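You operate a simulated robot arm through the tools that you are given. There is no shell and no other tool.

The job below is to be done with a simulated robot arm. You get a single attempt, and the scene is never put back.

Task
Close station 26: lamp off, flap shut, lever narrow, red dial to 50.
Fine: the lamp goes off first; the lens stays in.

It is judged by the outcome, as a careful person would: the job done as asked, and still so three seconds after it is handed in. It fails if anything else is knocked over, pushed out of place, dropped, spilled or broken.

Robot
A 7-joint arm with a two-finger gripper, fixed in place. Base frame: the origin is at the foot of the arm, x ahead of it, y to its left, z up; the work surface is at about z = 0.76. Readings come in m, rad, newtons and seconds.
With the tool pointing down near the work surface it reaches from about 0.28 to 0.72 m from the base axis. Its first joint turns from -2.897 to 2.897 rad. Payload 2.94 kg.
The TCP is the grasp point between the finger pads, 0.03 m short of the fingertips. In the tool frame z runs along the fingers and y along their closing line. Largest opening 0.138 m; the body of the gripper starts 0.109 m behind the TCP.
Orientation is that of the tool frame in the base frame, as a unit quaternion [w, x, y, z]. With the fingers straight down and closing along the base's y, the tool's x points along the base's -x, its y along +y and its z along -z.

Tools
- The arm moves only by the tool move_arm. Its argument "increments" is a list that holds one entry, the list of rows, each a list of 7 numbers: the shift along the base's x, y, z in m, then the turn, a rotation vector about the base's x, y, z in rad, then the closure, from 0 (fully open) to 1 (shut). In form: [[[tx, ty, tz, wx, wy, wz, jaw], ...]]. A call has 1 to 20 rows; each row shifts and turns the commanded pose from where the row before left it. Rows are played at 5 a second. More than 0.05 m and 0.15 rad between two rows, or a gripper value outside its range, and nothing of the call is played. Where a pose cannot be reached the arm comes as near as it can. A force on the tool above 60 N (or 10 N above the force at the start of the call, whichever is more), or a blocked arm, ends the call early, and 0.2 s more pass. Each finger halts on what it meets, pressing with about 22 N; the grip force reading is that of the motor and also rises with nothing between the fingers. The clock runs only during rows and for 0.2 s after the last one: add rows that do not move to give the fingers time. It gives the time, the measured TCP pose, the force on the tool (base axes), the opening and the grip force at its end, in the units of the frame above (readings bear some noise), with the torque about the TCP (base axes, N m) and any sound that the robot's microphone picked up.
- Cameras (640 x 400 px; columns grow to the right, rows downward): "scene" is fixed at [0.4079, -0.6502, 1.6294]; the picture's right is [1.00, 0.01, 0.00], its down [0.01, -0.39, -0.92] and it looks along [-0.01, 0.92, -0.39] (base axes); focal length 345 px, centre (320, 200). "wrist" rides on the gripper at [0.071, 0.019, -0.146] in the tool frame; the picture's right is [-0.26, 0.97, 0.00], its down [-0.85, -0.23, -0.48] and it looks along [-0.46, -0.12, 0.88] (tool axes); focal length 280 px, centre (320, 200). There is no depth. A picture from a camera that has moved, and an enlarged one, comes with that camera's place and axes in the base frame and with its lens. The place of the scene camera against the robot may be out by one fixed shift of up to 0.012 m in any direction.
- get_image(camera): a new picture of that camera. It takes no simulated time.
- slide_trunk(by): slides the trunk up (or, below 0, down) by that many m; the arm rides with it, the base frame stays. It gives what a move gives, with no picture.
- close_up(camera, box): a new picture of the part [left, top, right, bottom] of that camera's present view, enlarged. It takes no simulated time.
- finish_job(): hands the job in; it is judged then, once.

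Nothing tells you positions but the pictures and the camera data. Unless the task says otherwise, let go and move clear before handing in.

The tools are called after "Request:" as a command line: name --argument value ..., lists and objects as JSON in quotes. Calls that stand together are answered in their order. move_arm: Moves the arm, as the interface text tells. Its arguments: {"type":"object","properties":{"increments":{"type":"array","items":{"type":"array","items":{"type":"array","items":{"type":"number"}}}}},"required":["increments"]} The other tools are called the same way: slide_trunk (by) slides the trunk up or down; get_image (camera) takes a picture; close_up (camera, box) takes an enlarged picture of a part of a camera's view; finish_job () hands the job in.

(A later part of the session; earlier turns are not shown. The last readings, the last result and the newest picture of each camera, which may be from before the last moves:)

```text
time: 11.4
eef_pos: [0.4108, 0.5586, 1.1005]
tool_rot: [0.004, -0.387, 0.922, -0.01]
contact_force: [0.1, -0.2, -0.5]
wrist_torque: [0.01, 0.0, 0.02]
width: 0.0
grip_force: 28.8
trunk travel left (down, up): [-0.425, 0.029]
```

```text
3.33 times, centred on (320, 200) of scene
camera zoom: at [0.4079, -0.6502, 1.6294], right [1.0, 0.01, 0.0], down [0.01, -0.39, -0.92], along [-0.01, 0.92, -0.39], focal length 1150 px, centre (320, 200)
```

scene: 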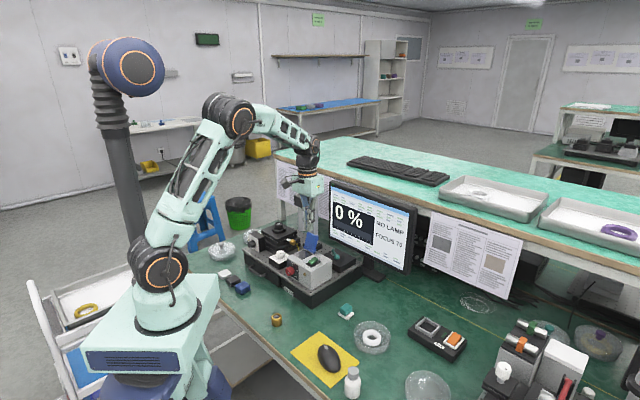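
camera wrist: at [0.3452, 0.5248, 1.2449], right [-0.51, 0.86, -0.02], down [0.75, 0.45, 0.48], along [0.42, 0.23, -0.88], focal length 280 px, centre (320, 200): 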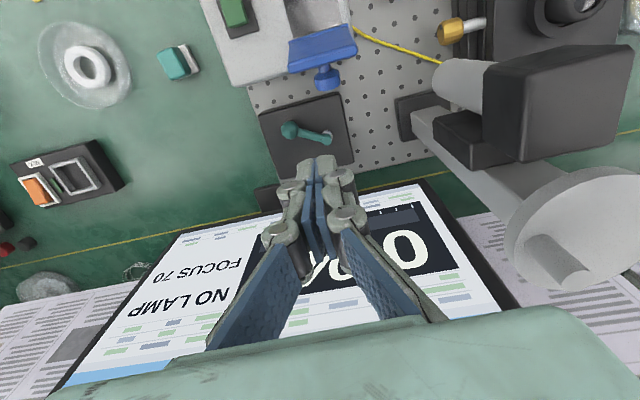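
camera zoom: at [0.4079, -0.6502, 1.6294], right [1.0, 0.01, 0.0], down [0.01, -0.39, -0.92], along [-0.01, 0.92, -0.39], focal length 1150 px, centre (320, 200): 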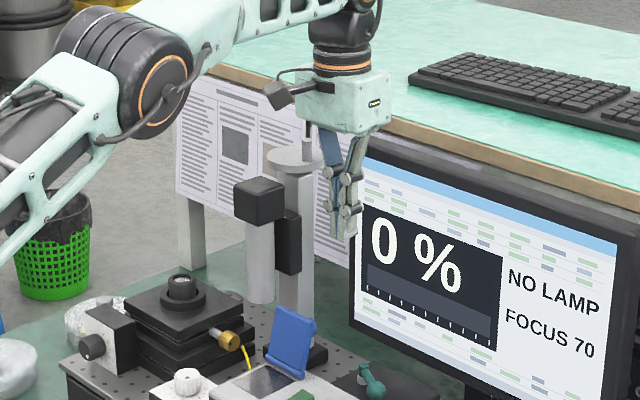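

I'm behind the flap now, with clearance to the column. Before lowering, I'll zoom on the lever plate, which is now visible.

Request:
close_up --camera "wrist" --box '[250, 80, 370, 200]'

Request:
close_up --camera "wrist" --box '[270, 20, 370, 100]'

```text
3.33 times, centred on (310, 140) of wrist
camera zoom: at [0.3452, 0.5248, 1.2449], right [-0.51, 0.86, -0.02], down [0.75, 0.45, 0.48], along [0.42, 0.23, -0.88], focal length 935 px, centre (353, 400)
```

zoom: 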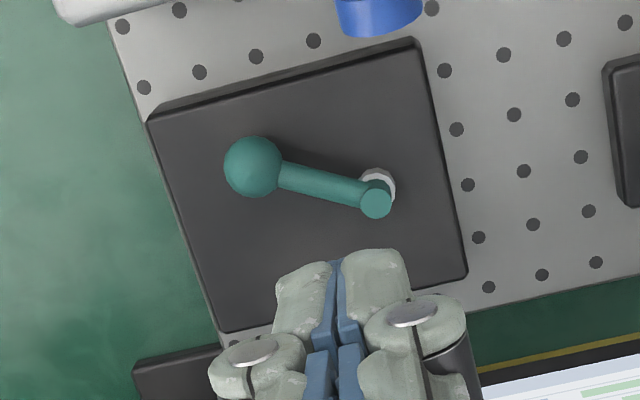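

```text
5.00 times, centred on (320, 60) of wrist
camera zoom: at [0.3452, 0.5248, 1.2449], right [-0.51, 0.86, -0.02], down [0.75, 0.45, 0.48], along [0.42, 0.23, -0.88], focal length 1402 px, centre (320, 900)
```

zoom: 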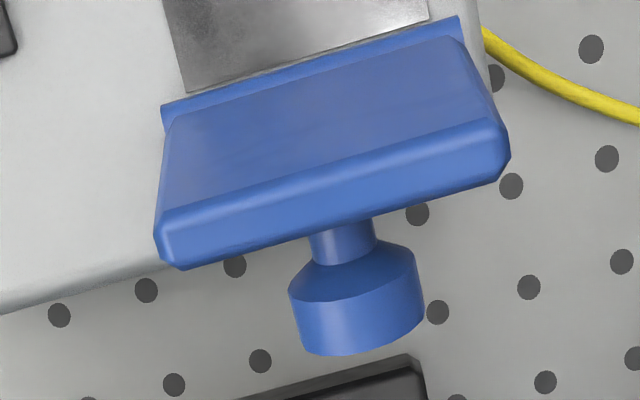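

The lever plate carries no labels on its top, so I'll study it after the flap. Now I roll the hand slightly away from the column and lower the closed fingers behind the flap's knob.

Request:
move_arm --increments '[[[-0.0034, 0.0034, 0, 0.092, 0.092, 0, 1], [-0.0034, 0.0034, 0, 0.092, 0.092, 0, 1], [0, 0, -0.025, 0, 0, 0, 1], [0, 0, -0.025, 0, 0, 0, 1], [0, 0, -0.025, 0, 0, 0, 1], [0, 0, -0.02, 0, 0, 0, 1], [0, 0, 0, 0, 0, 0, 1]]]'

Request:
get_image --camera "wrist"

Request:
close_up --camera "scene" --box '[270, 170, 370, 260]'

```text
time: 13.0
eef_pos: [0.405, 0.5649, 1.0048]
tool_rot: [-0.045, -0.385, 0.915, 0.109]
contact_force: [0.5, -0.6, 0.1]
wrist_torque: [-0.02, -0.01, 0.0]
width: 0.0001
grip_force: 28.7
trunk travel left (down, up): [-0.425, 0.029]
```

```text
taken
camera wrist: at [0.3654, 0.5037, 1.1496], right [-0.49, 0.84, 0.23], down [0.83, 0.37, 0.41], along [0.26, 0.39, -0.88], focal length 280 px, centre (320, 200)
```

wrist: 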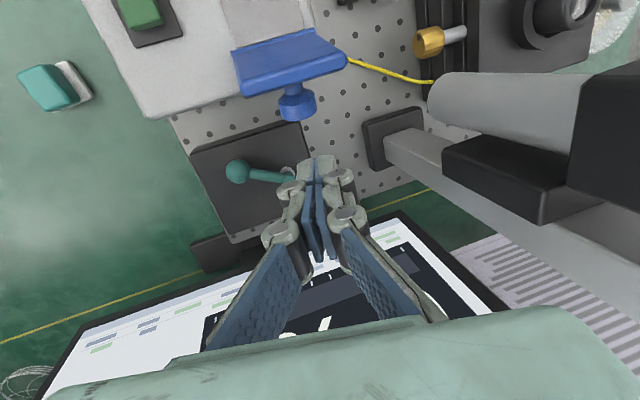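

```text
4.44 times, centred on (320, 215) of scene
camera zoom: at [0.4079, -0.6502, 1.6294], right [1.0, 0.01, 0.0], down [0.01, -0.39, -0.92], along [-0.01, 0.92, -0.39], focal length 1533 px, centre (320, 133)
```

zoom: 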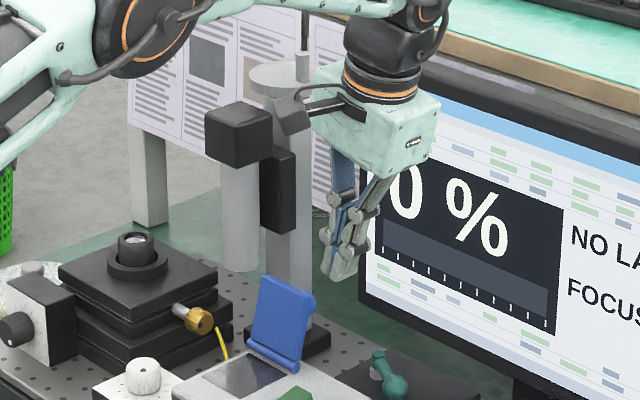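

Tip is centred behind the knob. Lowering a bit more and pushing toward the front gently.

Request:
move_arm --increments '[[[0, 0, -0.018, 0, 0, 0, 1], [-0.0141, -0.0141, 0, 0, 0, 0, 1], [-0.0071, -0.0071, 0, 0, 0, 0, 1], [-0.0071, -0.0071, 0, 0, 0, 0, 1], [-0.0057, -0.0057, 0, 0, 0, 0, 1], [0, 0, 0, 0, 0, 0, 1]]]'

Request:
get_image --camera "wrist"

Request:
close_up --camera "scene" --box '[270, 190, 370, 270]'

```text
time: 14.4
eef_pos: [0.3705, 0.5313, 0.9869]
tool_rot: [-0.045, -0.385, 0.915, 0.109]
contact_force: [-0.7, -0.1, -0.4]
wrist_torque: [-0.04, 0.01, -0.04]
width: 0.0
grip_force: 28.4
trunk travel left (down, up): [-0.425, 0.029]
```

```text
taken
camera wrist: at [0.3311, 0.469, 1.1324], right [-0.49, 0.84, 0.23], down [0.83, 0.37, 0.41], along [0.26, 0.39, -0.88], focal length 280 px, centre (320, 200)
```

wrist: 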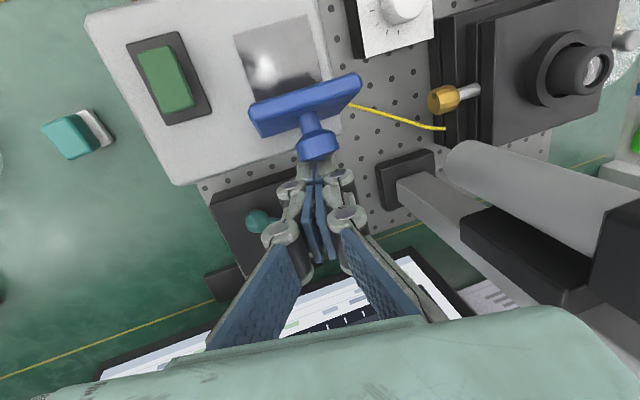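

```text
5.00 times, centred on (320, 230) of scene
camera zoom: at [0.4079, -0.6502, 1.6294], right [1.0, 0.01, 0.0], down [0.01, -0.39, -0.92], along [-0.01, 0.92, -0.39], focal length 1725 px, centre (320, 50)
```

zoom: 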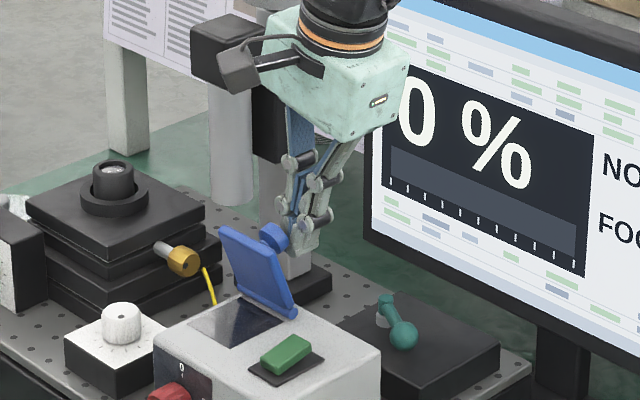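

The flap is swinging forward past vertical, almost no force. Continuing.

Request:
move_arm --increments '[[[-0.0071, -0.0071, 0, 0, 0, 0, 1], [-0.0071, -0.0071, 0, 0, 0, 0, 1], [-0.0071, -0.0071, 0.002, 0, 0, 0, 1], [-0.0071, -0.0071, 0.002, 0, 0, 0, 1], [0, 0, 0, 0, 0, 0, 1]]]'

Request:
get_image --camera "wrist"

Request:
close_up --camera "scene" --box '[270, 190, 370, 270]'

```text
time: 15.6
eef_pos: [0.3419, 0.5024, 0.9915]
tool_rot: [-0.045, -0.385, 0.915, 0.11]
contact_force: [-0.2, -0.1, 0.3]
wrist_torque: [0.05, -0.04, 0.03]
width: 0.0001
grip_force: 28.2
trunk travel left (down, up): [-0.425, 0.029]
```

```text
taken
camera wrist: at [0.3026, 0.4408, 1.1362], right [-0.49, 0.84, 0.23], down [0.83, 0.37, 0.41], along [0.26, 0.39, -0.88], focal length 280 px, centre (320, 200)
```

wrist: 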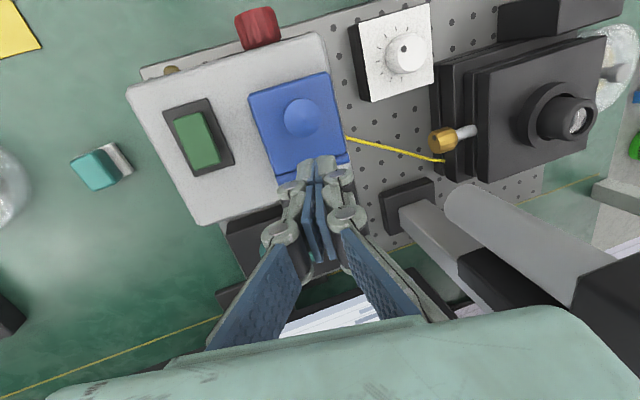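

```text
5.00 times, centred on (320, 230) of scene
camera zoom: at [0.4079, -0.6502, 1.6294], right [1.0, 0.01, 0.0], down [0.01, -0.39, -0.92], along [-0.01, 0.92, -0.39], focal length 1725 px, centre (320, 50)
```

zoom: 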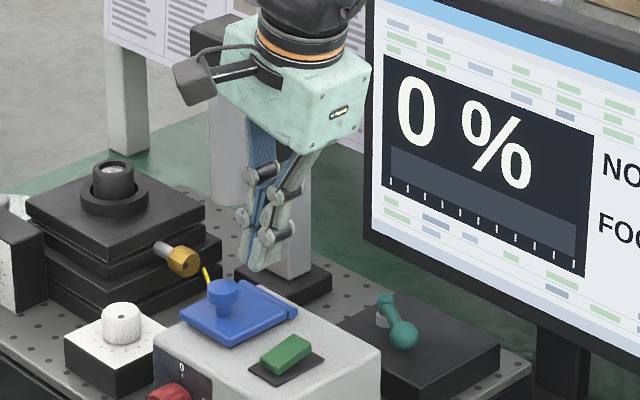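

The flap has dropped over the window. Checking closely that it lies flat.

Request:
close_up --camera "scene" --box '[285, 230, 335, 270]'

Request:
close_up --camera "wrist" --box '[230, 60, 370, 190]'

```text
10.00 times, centred on (310, 250) of scene
camera zoom: at [0.4079, -0.6502, 1.6294], right [1.0, 0.01, 0.0], down [0.01, -0.39, -0.92], along [-0.01, 0.92, -0.39], focal length 3450 px, centre (420, -300)
```

zoom: 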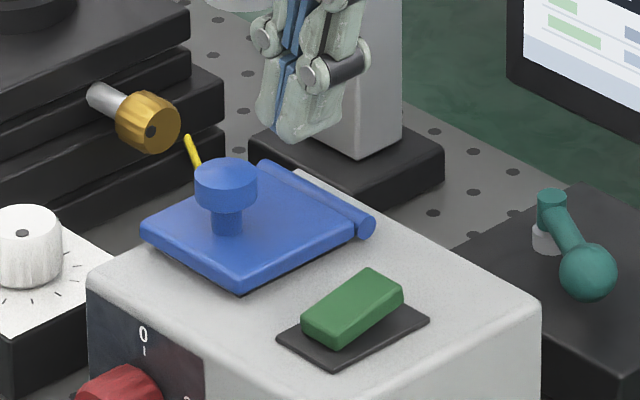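

```text
3.08 times, centred on (300, 125) of wrist
camera zoom: at [0.3026, 0.4408, 1.1362], right [-0.49, 0.84, 0.23], down [0.83, 0.37, 0.41], along [0.26, 0.39, -0.88], focal length 863 px, centre (382, 431)
```

zoom: 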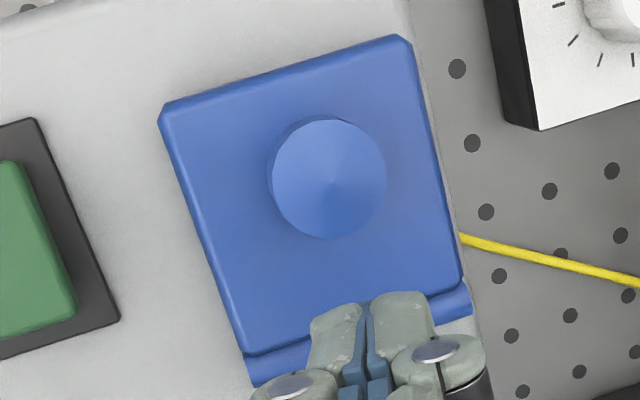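

The flap is shut flat over the window. Now I'll back up and study the lever plate for any marking of "narrow".

Request:
move_arm --increments '[[[0, 0, 0.03, 0, 0, 0, 1], [0, 0, 0.04, 0, 0, 0, 1], [0.01, -0.03, 0.03, -0.092, -0.092, 0, 1], [0.01, -0.03, 0.02, -0.092, -0.092, 0, 1], [0.01, -0.03, 0, 0, 0, 0, 1], [0.01, -0.03, 0, 0, 0, 0, 1], [0, 0, 0, 0, 0, 0, 1]]]'

Request:
get_image --camera "wrist"

Request:
close_up --camera "scene" --box '[322, 236, 362, 272]'

Request:
close_up --camera "scene" --box '[300, 225, 370, 300]'

```text
time: 17.2
eef_pos: [0.3827, 0.3822, 1.1084]
tool_rot: [0.004, -0.388, 0.922, -0.01]
contact_force: [-0.4, 0.4, 0.0]
wrist_torque: [0.0, 0.0, -0.01]
width: 0.0001
grip_force: 28.5
trunk travel left (down, up): [-0.425, 0.029]
```

```text
taken
camera wrist: at [0.3158, 0.3475, 1.2528], right [-0.51, 0.86, -0.02], down [0.75, 0.45, 0.48], along [0.42, 0.23, -0.88], focal length 280 px, centre (320, 200)
```

wrist: 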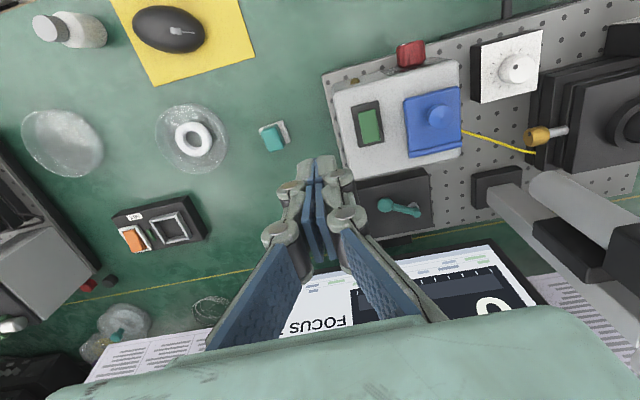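

```text
11.11 times, centred on (342, 254) of scene
camera zoom: at [0.4079, -0.6502, 1.6294], right [1.0, 0.01, 0.0], down [0.01, -0.39, -0.92], along [-0.01, 0.92, -0.39], focal length 3833 px, centre (76, -400)
```

zoom: 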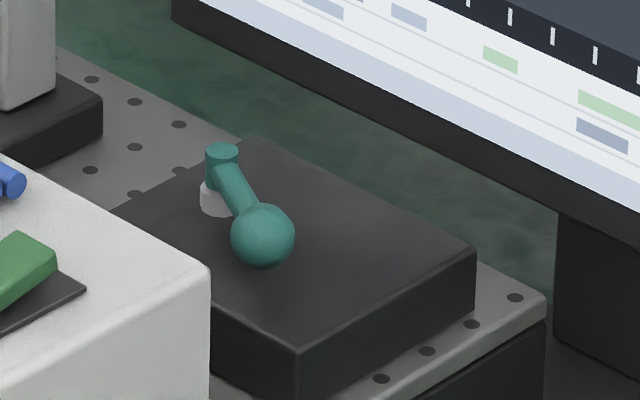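

```text
5.33 times, centred on (335, 262) of scene
camera zoom: at [0.4079, -0.6502, 1.6294], right [1.0, 0.01, 0.0], down [0.01, -0.39, -0.92], along [-0.01, 0.92, -0.39], focal length 1840 px, centre (240, -133)
```

zoom: 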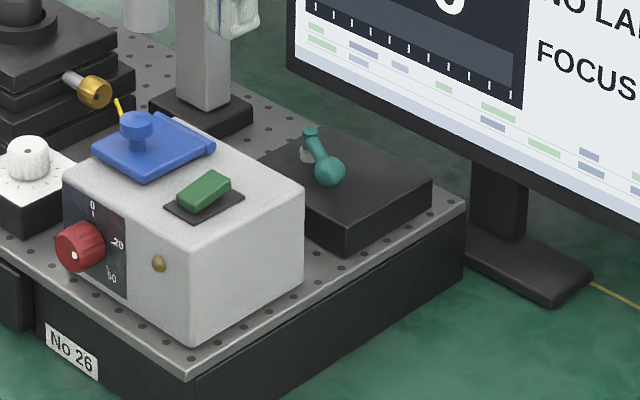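

Request:
close_up --camera "wrist" --box '[350, 160, 450, 250]'

Request:
close_up --camera "wrist" --box '[372, 188, 428, 228]'

Request:
close_up --camera "scene" --box '[325, 185, 415, 270]'

Request:
close_up --camera "wrist" --box '[60, 190, 260, 310]'

```text
4.44 times, centred on (400, 205) of wrist
camera zoom: at [0.3158, 0.3475, 1.2528], right [-0.51, 0.86, -0.02], down [0.75, 0.45, 0.48], along [0.42, 0.23, -0.88], focal length 1246 px, centre (-36, 178)
```

zoom: 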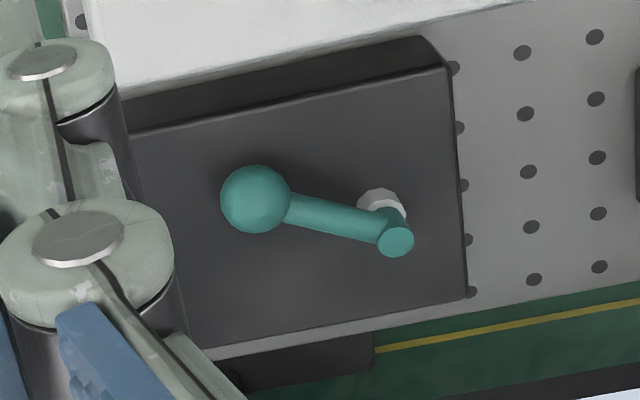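

```text
10.00 times, centred on (400, 208) of wrist
camera zoom: at [0.3158, 0.3475, 1.2528], right [-0.51, 0.86, -0.02], down [0.75, 0.45, 0.48], along [0.42, 0.23, -0.88], focal length 2804 px, centre (-480, 120)
```

zoom: 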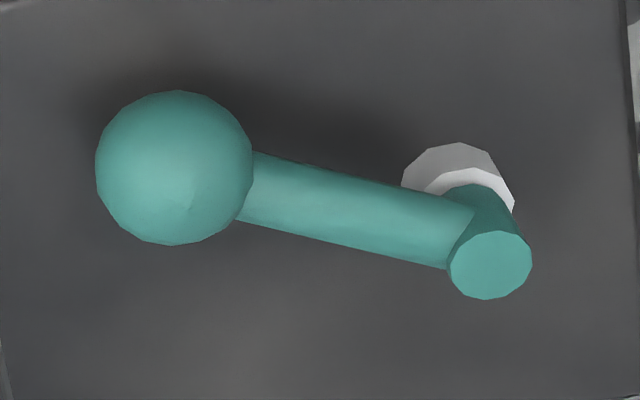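

```text
4.71 times, centred on (370, 228) of scene
camera zoom: at [0.4079, -0.6502, 1.6294], right [1.0, 0.01, 0.0], down [0.01, -0.39, -0.92], along [-0.01, 0.92, -0.39], focal length 1624 px, centre (85, 71)
```

zoom: 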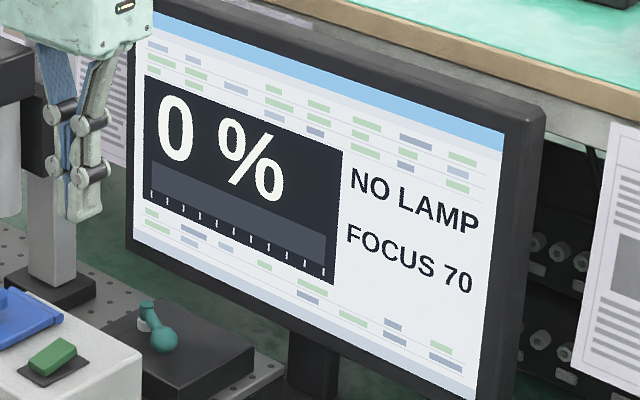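

```text
3.20 times, centred on (160, 250) of wrist
camera zoom: at [0.3158, 0.3475, 1.2528], right [-0.51, 0.86, -0.02], down [0.75, 0.45, 0.48], along [0.42, 0.23, -0.88], focal length 897 px, centre (832, 40)
```

zoom: 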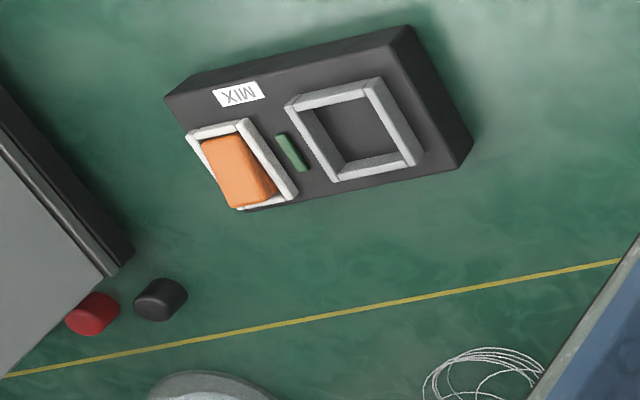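

There are no markings on the lever plate's top or its visible sides. I'll look from the left side to check the hidden faces of the lever block and the back of the lamp box.

Request:
move_arm --increments '[[[0, 0, 0.04, 0, 0, 0, 1], [-0.028, 0.039, 0, 0, 0, -0.133, 1], [-0.028, 0.039, 0, 0, 0, -0.133, 1], [-0.028, 0.039, 0, 0, 0, -0.133, 1], [-0.028, 0.039, 0, 0, 0, -0.133, 1], [-0.028, 0.039, 0, 0, 0, -0.133, 1], [-0.028, 0.039, 0, 0, 0, -0.133, 1], [0, 0, 0, 0, 0, 0, 1]]]'

Request:
get_image --camera "wrist"

```text
time: 19.0
eef_pos: [0.2121, 0.6181, 1.1501]
tool_rot: [-0.001, 0.002, 1.0, -0.012]
contact_force: [0.0, -0.3, -0.2]
wrist_torque: [0.0, 0.0, -0.02]
width: 0.0
grip_force: 27.9
trunk travel left (down, up): [-0.425, 0.029]
```

```text
taken
camera wrist: at [0.1404, 0.6404, 1.2945], right [0.27, 0.96, -0.02], down [0.85, -0.22, 0.48], along [0.46, -0.15, -0.88], focal length 280 px, centre (320, 200)
```

wrist: 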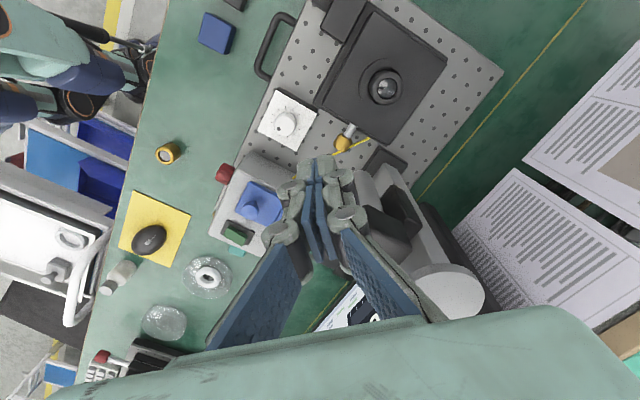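

The fingers hide the lever from here. I'll pitch the tool a little and shift sideways.

Request:
move_arm --increments '[[[0, -0.02, 0, 0, -0.14, 0, 1], [0, -0.02, 0, 0, -0.14, 0, 1], [0, -0.01, 0, 0, -0.14, 0, 1], [0, 0, 0, 0, 0, 0, 1]]]'

Request:
get_image --camera "wrist"

```text
time: 20.0
eef_pos: [0.2129, 0.5673, 1.1502]
tool_rot: [0.209, 0.004, 0.978, -0.011]
contact_force: [0.0, -0.3, -0.1]
wrist_torque: [0.01, -0.01, -0.03]
width: 0.0
grip_force: 28.6
trunk travel left (down, up): [-0.425, 0.029]
```

```text
taken
camera wrist: at [0.0886, 0.5892, 1.254], right [0.25, 0.96, 0.09], down [0.58, -0.22, 0.79], along [0.78, -0.15, -0.61], focal length 280 px, centre (320, 200)
```

wrist: 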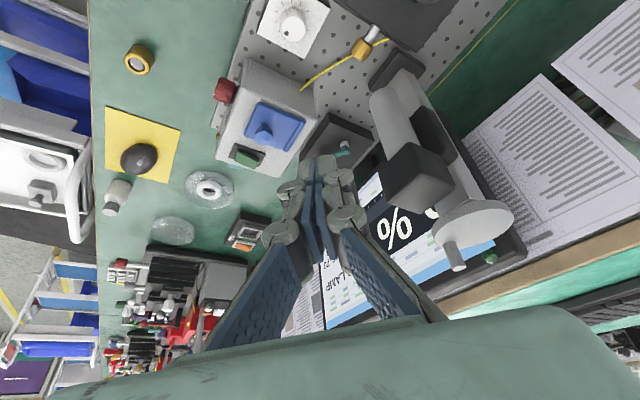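

Request:
close_up --camera "wrist" --box '[290, 90, 400, 180]'

Request:
close_up --camera "wrist" --box '[210, 60, 330, 180]'

Request:
close_up --camera "wrist" --box '[100, 200, 280, 370]'

Request:
close_up --camera "wrist" --box '[350, 60, 540, 290]'

```text
4.44 times, centred on (345, 135) of wrist
camera zoom: at [0.0886, 0.5892, 1.254], right [0.25, 0.96, 0.09], down [0.58, -0.22, 0.79], along [0.78, -0.15, -0.61], focal length 1246 px, centre (209, 489)
```

zoom: 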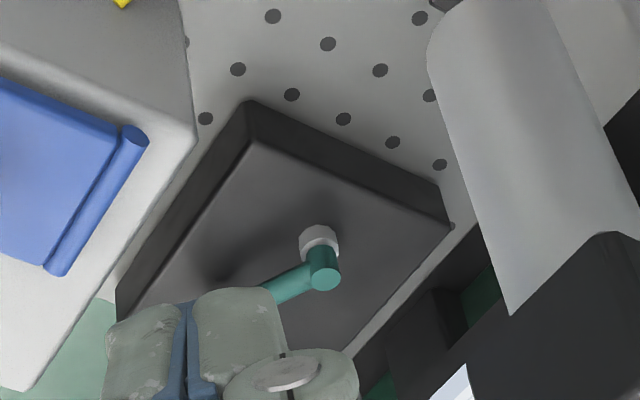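

```text
3.33 times, centred on (270, 120) of wrist
camera zoom: at [0.0886, 0.5892, 1.254], right [0.25, 0.96, 0.09], down [0.58, -0.22, 0.79], along [0.78, -0.15, -0.61], focal length 935 px, centre (487, 467)
```

zoom: 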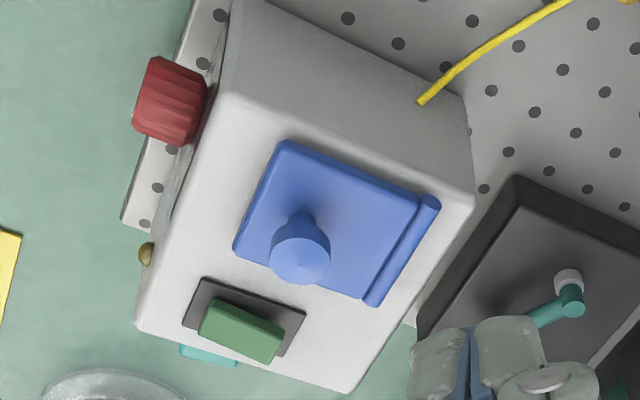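

```text
2.35 times, centred on (190, 285) of wrist
camera zoom: at [0.0886, 0.5892, 1.254], right [0.25, 0.96, 0.09], down [0.58, -0.22, 0.79], along [0.78, -0.15, -0.61], focal length 660 px, centre (626, 0)
```

zoom: 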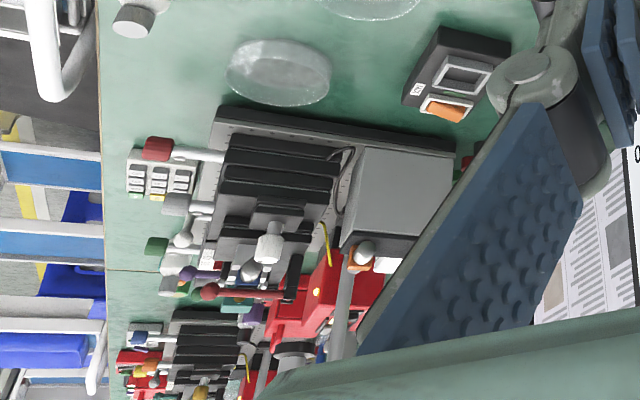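

```text
1.74 times, centred on (445, 175) of wrist
camera zoom: at [0.0886, 0.5892, 1.254], right [0.25, 0.96, 0.09], down [0.58, -0.22, 0.79], along [0.78, -0.15, -0.61], focal length 488 px, centre (103, 244)
```

zoom: 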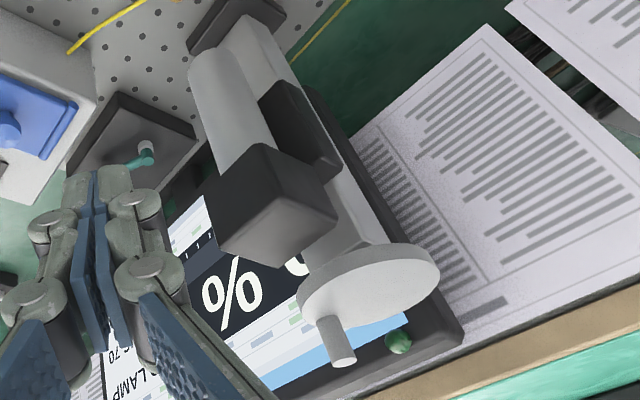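

The hidden side faces carry no label either. There are other stations further along the bench; I'll zoom in on those for any comparable lever with markings, and the station's other details.

Request:
close_up --camera "wrist" --box '[145, 235, 255, 310]'

Request:
close_up --camera "wrist" --box '[100, 300, 230, 385]'

Request:
close_up --camera "scene" --box '[540, 90, 640, 180]'

Request:
close_up --camera "scene" --box '[400, 310, 480, 370]'

```text
5.33 times, centred on (200, 272) of wrist
camera zoom: at [0.0886, 0.5892, 1.254], right [0.25, 0.96, 0.09], down [0.58, -0.22, 0.79], along [0.78, -0.15, -0.61], focal length 1495 px, centre (960, -187)
```

zoom: 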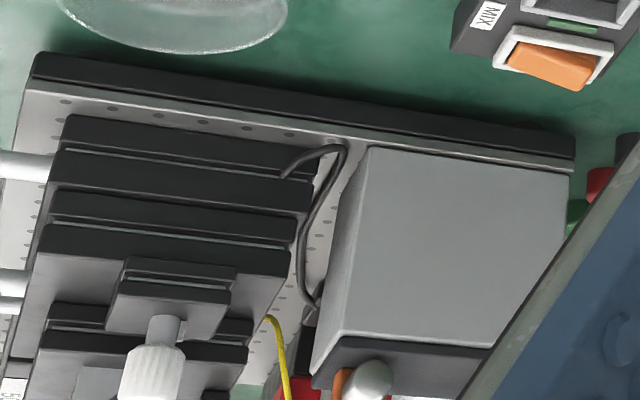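

```text
4.71 times, centred on (165, 342) of wrist
camera zoom: at [0.0886, 0.5892, 1.254], right [0.25, 0.96, 0.09], down [0.58, -0.22, 0.79], along [0.78, -0.15, -0.61], focal length 1320 px, centre (1049, -471)
```

zoom: 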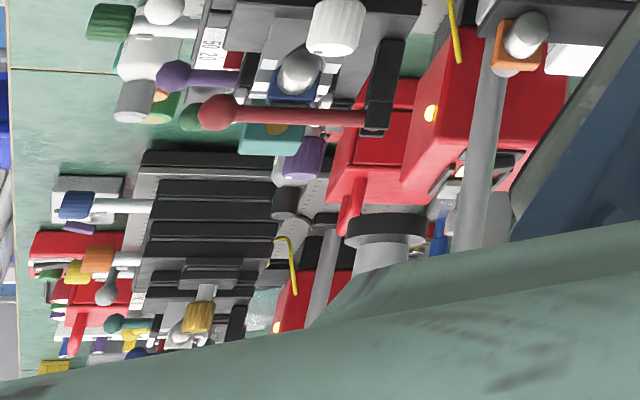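

```text
4.44 times, centred on (590, 135) of scene
camera zoom: at [0.4079, -0.6502, 1.6294], right [1.0, 0.01, 0.0], down [0.01, -0.39, -0.92], along [-0.01, 0.92, -0.39], focal length 1533 px, centre (-880, 489)
```

zoom: 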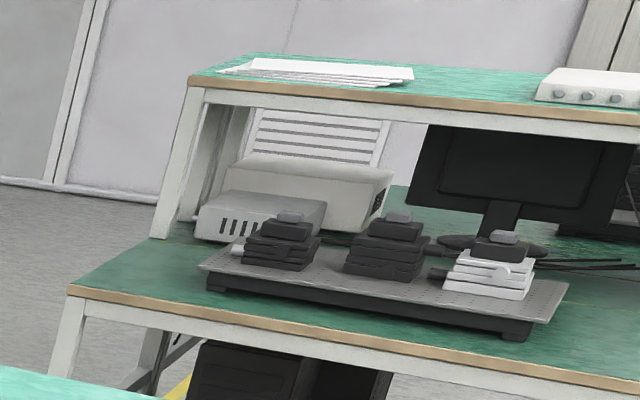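

```text
6.67 times, centred on (440, 340) of scene
camera zoom: at [0.4079, -0.6502, 1.6294], right [1.0, 0.01, 0.0], down [0.01, -0.39, -0.92], along [-0.01, 0.92, -0.39], focal length 2300 px, centre (-480, -733)
```

zoom: 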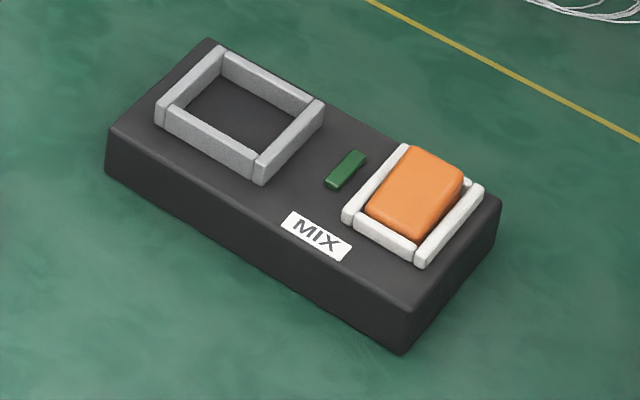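

I'll scan the whole station at high zoom from the scene camera for any small label I may have missed.

Request:
close_up --camera "scene" --box '[236, 200, 300, 240]'

Request:
close_up --camera "scene" --box '[236, 240, 300, 280]'

Request:
close_up --camera "scene" --box '[300, 240, 364, 280]'

Request:
close_up --camera "scene" --box '[280, 270, 344, 310]'

Request:
close_up --camera "scene" --box '[325, 180, 425, 242]'

```text
10.00 times, centred on (268, 220) of scene
camera zoom: at [0.4079, -0.6502, 1.6294], right [1.0, 0.01, 0.0], down [0.01, -0.39, -0.92], along [-0.01, 0.92, -0.39], focal length 3450 px, centre (840, 0)
```

zoom: 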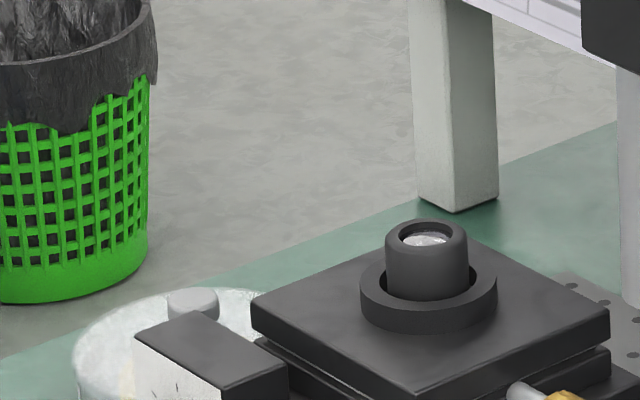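

```text
10.00 times, centred on (268, 260) of scene
camera zoom: at [0.4079, -0.6502, 1.6294], right [1.0, 0.01, 0.0], down [0.01, -0.39, -0.92], along [-0.01, 0.92, -0.39], focal length 3450 px, centre (840, -400)
```

zoom: 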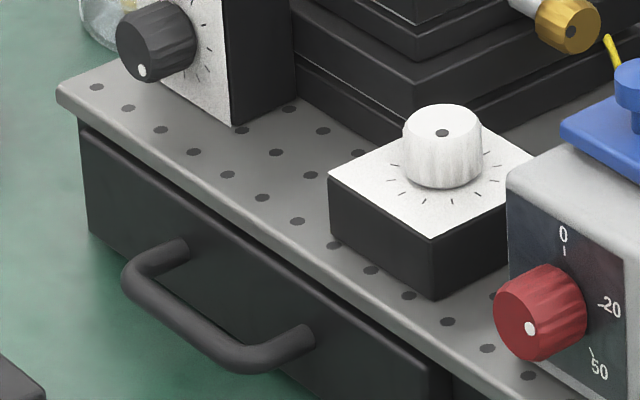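

```text
10.00 times, centred on (332, 260) of scene
camera zoom: at [0.4079, -0.6502, 1.6294], right [1.0, 0.01, 0.0], down [0.01, -0.39, -0.92], along [-0.01, 0.92, -0.39], focal length 3450 px, centre (200, -400)
```

zoom: 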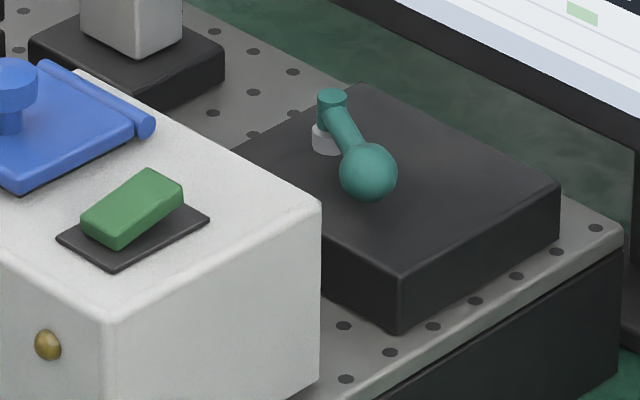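

```text
10.00 times, centred on (312, 290) of scene
camera zoom: at [0.4079, -0.6502, 1.6294], right [1.0, 0.01, 0.0], down [0.01, -0.39, -0.92], along [-0.01, 0.92, -0.39], focal length 3450 px, centre (400, -700)
```

zoom: 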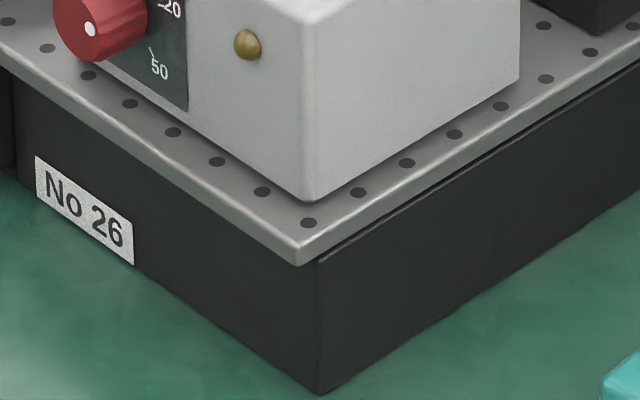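

```text
6.40 times, centred on (375, 211) of scene
camera zoom: at [0.4079, -0.6502, 1.6294], right [1.0, 0.01, 0.0], down [0.01, -0.39, -0.92], along [-0.01, 0.92, -0.39], focal length 2208 px, centre (-32, 130)
```

zoom: 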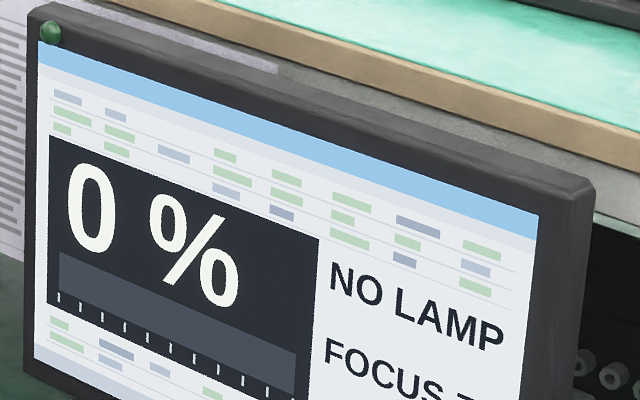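

No label anywhere on station 26 for the lever. The lever pivots about a vertical pin on the block's centreline; it now points 30° toward the lamp box, so its other stop should be 30° toward the monitor. While the lamp was lit the window was fully bright, suggesting "wide" now; I'll go above the gap between lamp box and ball and look again before touching it.

Request:
move_arm --increments '[[[0.01, -0.005, 0, 0, 0.14, 0, 1], [0.01, -0.005, 0, 0, 0.14, 0, 1], [0.01, -0.005, 0, 0, 0.14, 0, 1], [0.03, -0.007, 0, 0, 0, 0.132, 1], [0.03, -0.007, 0, 0, 0, 0.132, 1], [0.03, -0.007, 0, 0, 0, 0.132, 1], [0.03, -0.008, -0.01, 0, 0, 0.132, 1], [0.03, -0.008, -0.015, 0, 0, 0.132, 1], [0.033, -0.008, -0.015, 0, 0, 0.132, 1], [0, 0, 0, 0, 0, 0, 1]]]'

Request:
get_image --camera "wrist"

Request:
close_up --camera "scene" --box '[290, 180, 380, 270]'

```text
time: 22.2
eef_pos: [0.4276, 0.5067, 1.1109]
tool_rot: [0.004, -0.384, 0.923, -0.012]
contact_force: [1.5, -0.8, -0.8]
wrist_torque: [-0.01, 0.01, 0.0]
width: 0.0
grip_force: 28.7
trunk travel left (down, up): [-0.425, 0.029]
```

```text
taken
camera wrist: at [0.3605, 0.4722, 1.2555], right [-0.5, 0.86, -0.02], down [0.75, 0.45, 0.48], along [0.43, 0.22, -0.88], focal length 280 px, centre (320, 200)
```

wrist: 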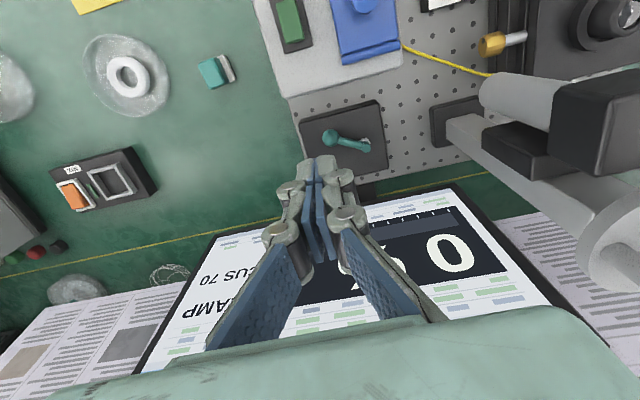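

```text
4.44 times, centred on (335, 225) of scene
camera zoom: at [0.4079, -0.6502, 1.6294], right [1.0, 0.01, 0.0], down [0.01, -0.39, -0.92], along [-0.01, 0.92, -0.39], focal length 1533 px, centre (253, 89)
```

zoom: 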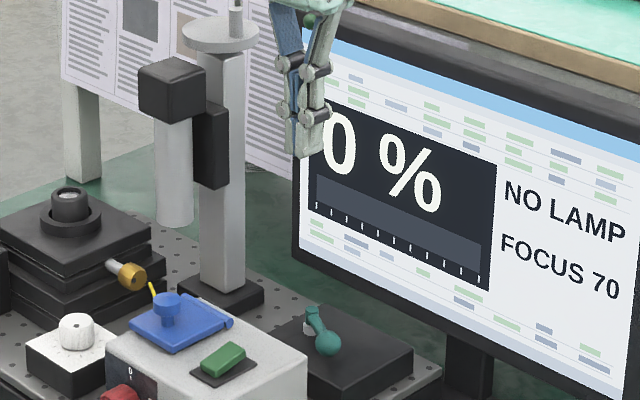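

Request:
close_up --camera "wrist" --box '[295, 95, 395, 175]'

Request:
close_up --camera "wrist" --box '[340, 110, 392, 175]'

Request:
close_up --camera "wrist" --box '[180, 40, 260, 100]'

```text
5.00 times, centred on (345, 135) of wrist
camera zoom: at [0.3605, 0.4722, 1.2555], right [-0.5, 0.86, -0.02], down [0.75, 0.45, 0.48], along [0.43, 0.22, -0.88], focal length 1402 px, centre (195, 525)
```

zoom: 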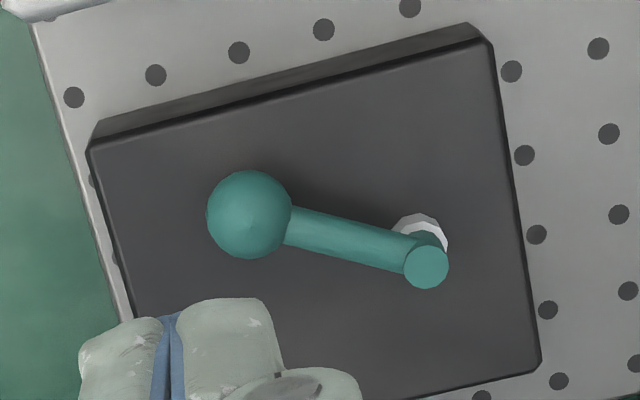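

```text
6.15 times, centred on (366, 142) of wrist
camera zoom: at [0.3605, 0.4722, 1.2555], right [-0.5, 0.86, -0.02], down [0.75, 0.45, 0.48], along [0.43, 0.22, -0.88], focal length 1726 px, centre (37, 554)
```

zoom: 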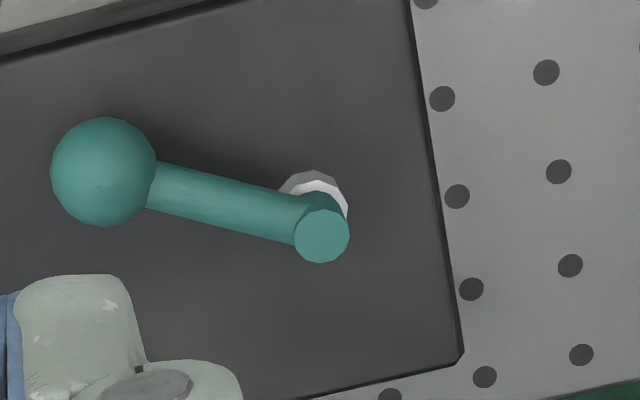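

```text
6.67 times, centred on (220, 70) of wrist
camera zoom: at [0.3605, 0.4722, 1.2555], right [-0.5, 0.86, -0.02], down [0.75, 0.45, 0.48], along [0.43, 0.22, -0.88], focal length 1869 px, centre (987, 1067)
```

zoom: 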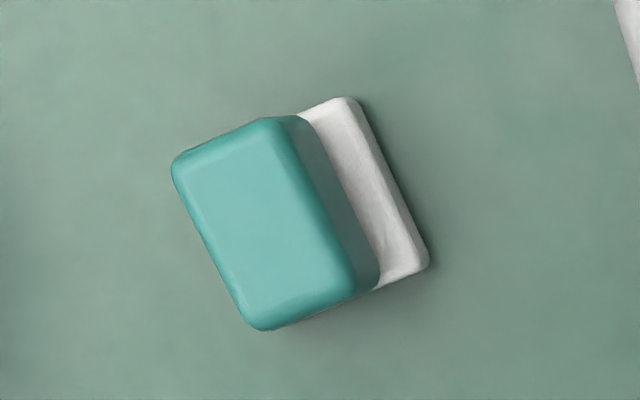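

The ball is at about (f 0.695) and my fingertips are over the gap in front of it. Lowering into the gap between lamp box and ball.

Request:
move_arm --increments '[[[0, 0, -0.04, 0, 0, 0, 1], [0, 0, -0.04, 0, 0, 0, 1], [0, 0, -0.04, 0, 0, 0, 1], [0, 0, -0.04, 0, 0, 0, 1], [0, 0, -0.03, 0, 0, 0, 1], [0, 0, 0, 0, 0, 0, 1]]]'

Request:
get_image --camera "wrist"

Request:
close_up --camera "scene" --box '[290, 210, 370, 270]'

```text
time: 23.6
eef_pos: [0.4255, 0.5075, 0.9206]
tool_rot: [0.004, -0.384, 0.923, -0.01]
contact_force: [0.0, 0.7, 0.5]
wrist_torque: [0.01, 0.02, 0.0]
width: 0.0
grip_force: 28.6
trunk travel left (down, up): [-0.425, 0.029]
```

```text
taken
camera wrist: at [0.3595, 0.4729, 1.0665], right [-0.5, 0.87, -0.02], down [0.75, 0.45, 0.48], along [0.43, 0.22, -0.88], focal length 280 px, centre (320, 200)
```

wrist: 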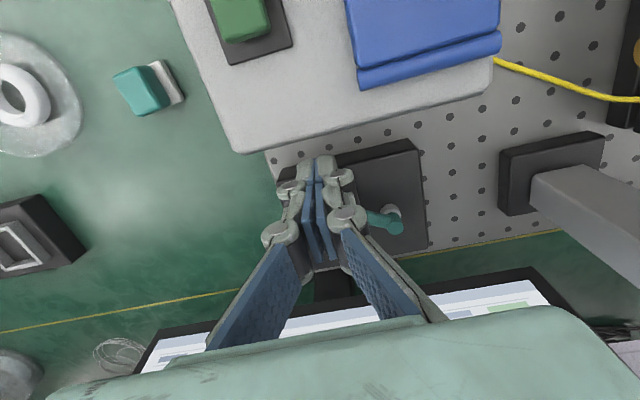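

```text
6.67 times, centred on (330, 240) of scene
camera zoom: at [0.4079, -0.6502, 1.6294], right [1.0, 0.01, 0.0], down [0.01, -0.39, -0.92], along [-0.01, 0.92, -0.39], focal length 2300 px, centre (253, -67)
```

zoom: 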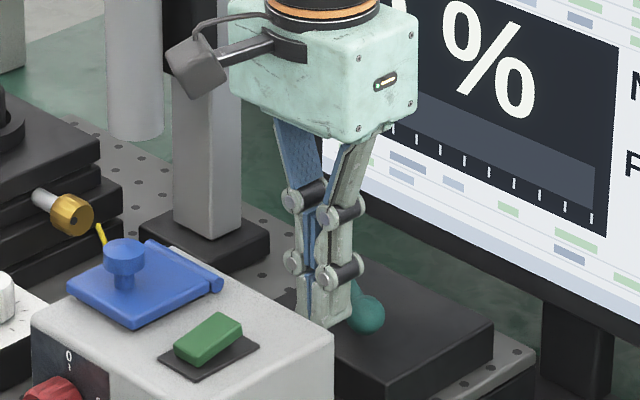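

Fingers are in front of the ball. Lowering slightly and pushing it toward the back in small steps.

Request:
move_arm --increments '[[[0, 0, -0.018, 0, 0, 0, 1], [0.0071, 0.0071, 0, 0, 0, 0, 1], [0.0071, 0.0071, 0, 0, 0, 0, 1], [0.0057, 0.0057, 0, 0, 0, 0, 1], [0, 0, 0, 0, 0, 0, 1]]]'

Request:
get_image --camera "wrist"

Request:
close_up --camera "scene" --box '[290, 210, 370, 270]'

```text
time: 24.8
eef_pos: [0.437, 0.5168, 0.903]
tool_rot: [-0.007, -0.385, 0.923, -0.018]
contact_force: [-35.5, -41.1, 7.0]
wrist_torque: [-0.45, 1.02, -0.07]
width: 0.0061
grip_force: 28.9
trunk travel left (down, up): [-0.425, 0.029]
```

```text
taken
camera wrist: at [0.3722, 0.4858, 1.0497], right [-0.5, 0.86, -0.03], down [0.76, 0.46, 0.46], along [0.41, 0.21, -0.89], focal length 280 px, centre (320, 200)
```

wrist: 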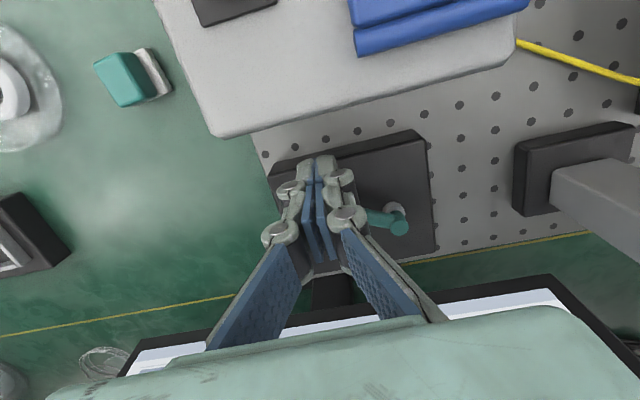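

```text
6.67 times, centred on (330, 240) of scene
camera zoom: at [0.4079, -0.6502, 1.6294], right [1.0, 0.01, 0.0], down [0.01, -0.39, -0.92], along [-0.01, 0.92, -0.39], focal length 2300 px, centre (253, -67)
```

zoom: 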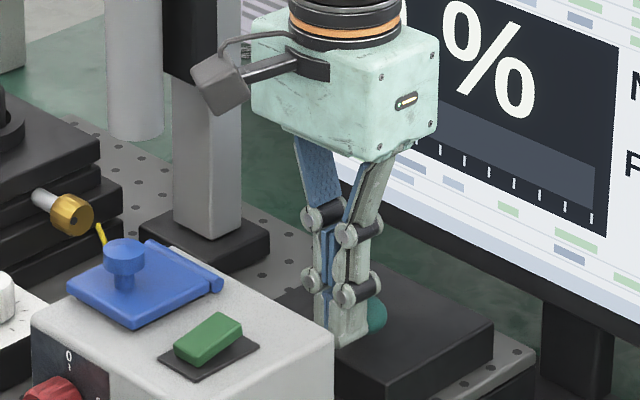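

There was strong resistance (about 54 N), so I must not force it. Backing off and checking what was touched.

Request:
move_arm --increments '[[[-0.0071, -0.0071, 0.002, 0, 0, 0, 1], [-0.0071, -0.0071, 0.004, 0, 0, 0, 1], [0, 0, 0, 0, 0, 0, 1]]]'

Request:
close_up --camera "scene" --box '[310, 230, 365, 270]'

Request:
close_up --camera "wrist" --box '[260, 120, 440, 270]'

```text
time: 25.6
eef_pos: [0.4335, 0.5124, 0.9095]
tool_rot: [0.007, -0.384, 0.923, -0.01]
contact_force: [-1.0, -0.8, 0.4]
wrist_torque: [0.02, 0.02, 0.01]
width: 0.0
grip_force: 28.6
trunk travel left (down, up): [-0.425, 0.029]
```

```text
10.00 times, centred on (338, 250) of scene
camera zoom: at [0.4079, -0.6502, 1.6294], right [1.0, 0.01, 0.0], down [0.01, -0.39, -0.92], along [-0.01, 0.92, -0.39], focal length 3450 px, centre (145, -300)
```

zoom: 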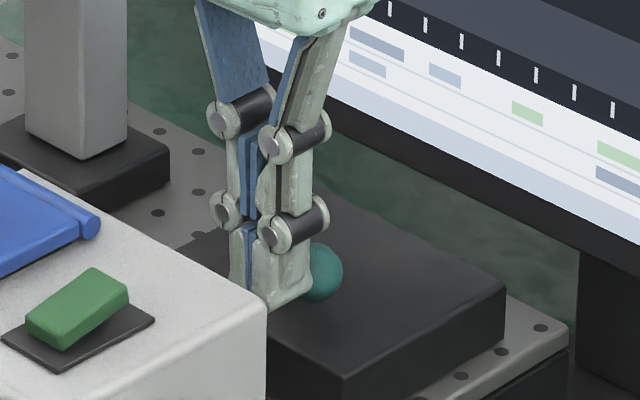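

```text
2.67 times, centred on (350, 195) of wrist
camera zoom: at [0.3667, 0.4784, 1.0548], right [-0.5, 0.87, -0.02], down [0.75, 0.45, 0.49], along [0.43, 0.23, -0.87], focal length 748 px, centre (240, 213)
```

zoom: 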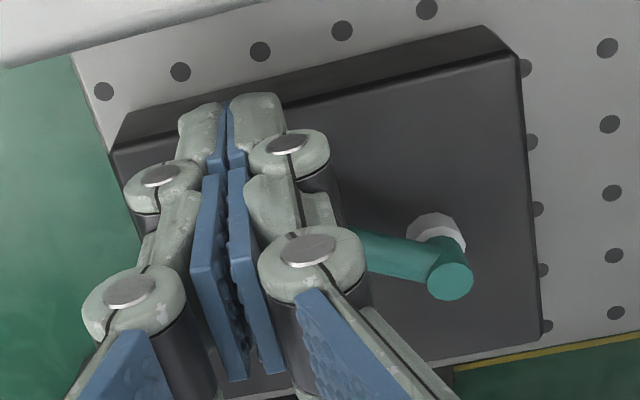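

I'll lift clear and compare the lever's position with before.

Request:
move_arm --increments '[[[-0.007, -0.007, 0.03, 0, 0, 0, 1], [-0.0, -0.0, 0.04, 0, 0, 0, 1], [0, 0, 0.04, 0, 0, 0, 1], [0, 0, 0.04, 0, 0, 0, 1], [-0.01, -0.02, 0.04, 0, 0, 0, 1], [0, 0, 0, 0, 0, 0, 1]]]'

Request:
close_up --camera "scene" --box '[318, 240, 362, 268]'

Request:
get_image --camera "wrist"

```text
time: 27.0
eef_pos: [0.4155, 0.4863, 1.0982]
tool_rot: [0.004, -0.385, 0.923, -0.01]
contact_force: [-1.0, -0.1, -0.2]
wrist_torque: [-0.02, 0.01, 0.02]
width: 0.0
grip_force: 28.1
trunk travel left (down, up): [-0.425, 0.029]
```

```text
14.29 times, centred on (340, 254) of scene
camera zoom: at [0.4079, -0.6502, 1.6294], right [1.0, 0.01, 0.0], down [0.01, -0.39, -0.92], along [-0.01, 0.92, -0.39], focal length 4929 px, centre (34, -571)
```

zoom: 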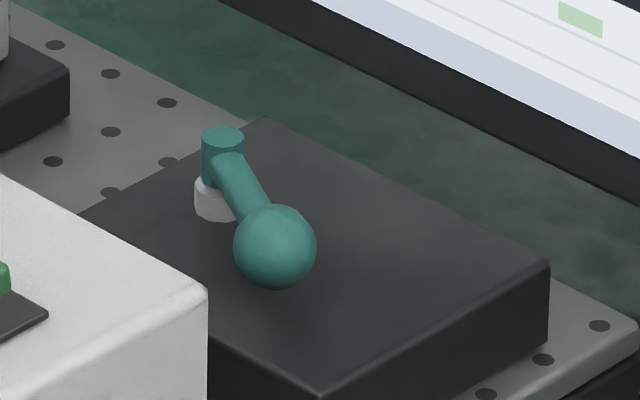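

```text
taken
camera wrist: at [0.3494, 0.4529, 1.2437], right [-0.5, 0.87, -0.02], down [0.75, 0.45, 0.48], along [0.43, 0.22, -0.88], focal length 280 px, centre (320, 200)
```

wrist: 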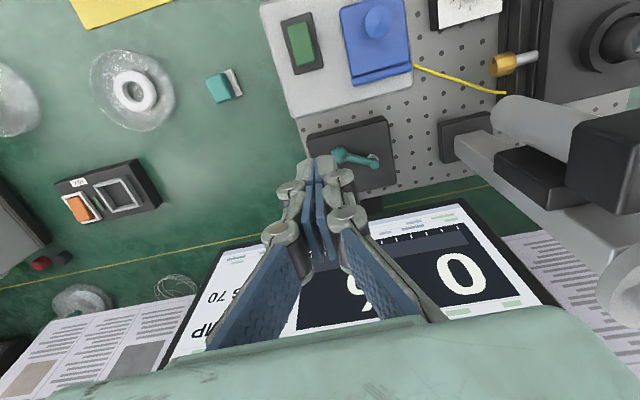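

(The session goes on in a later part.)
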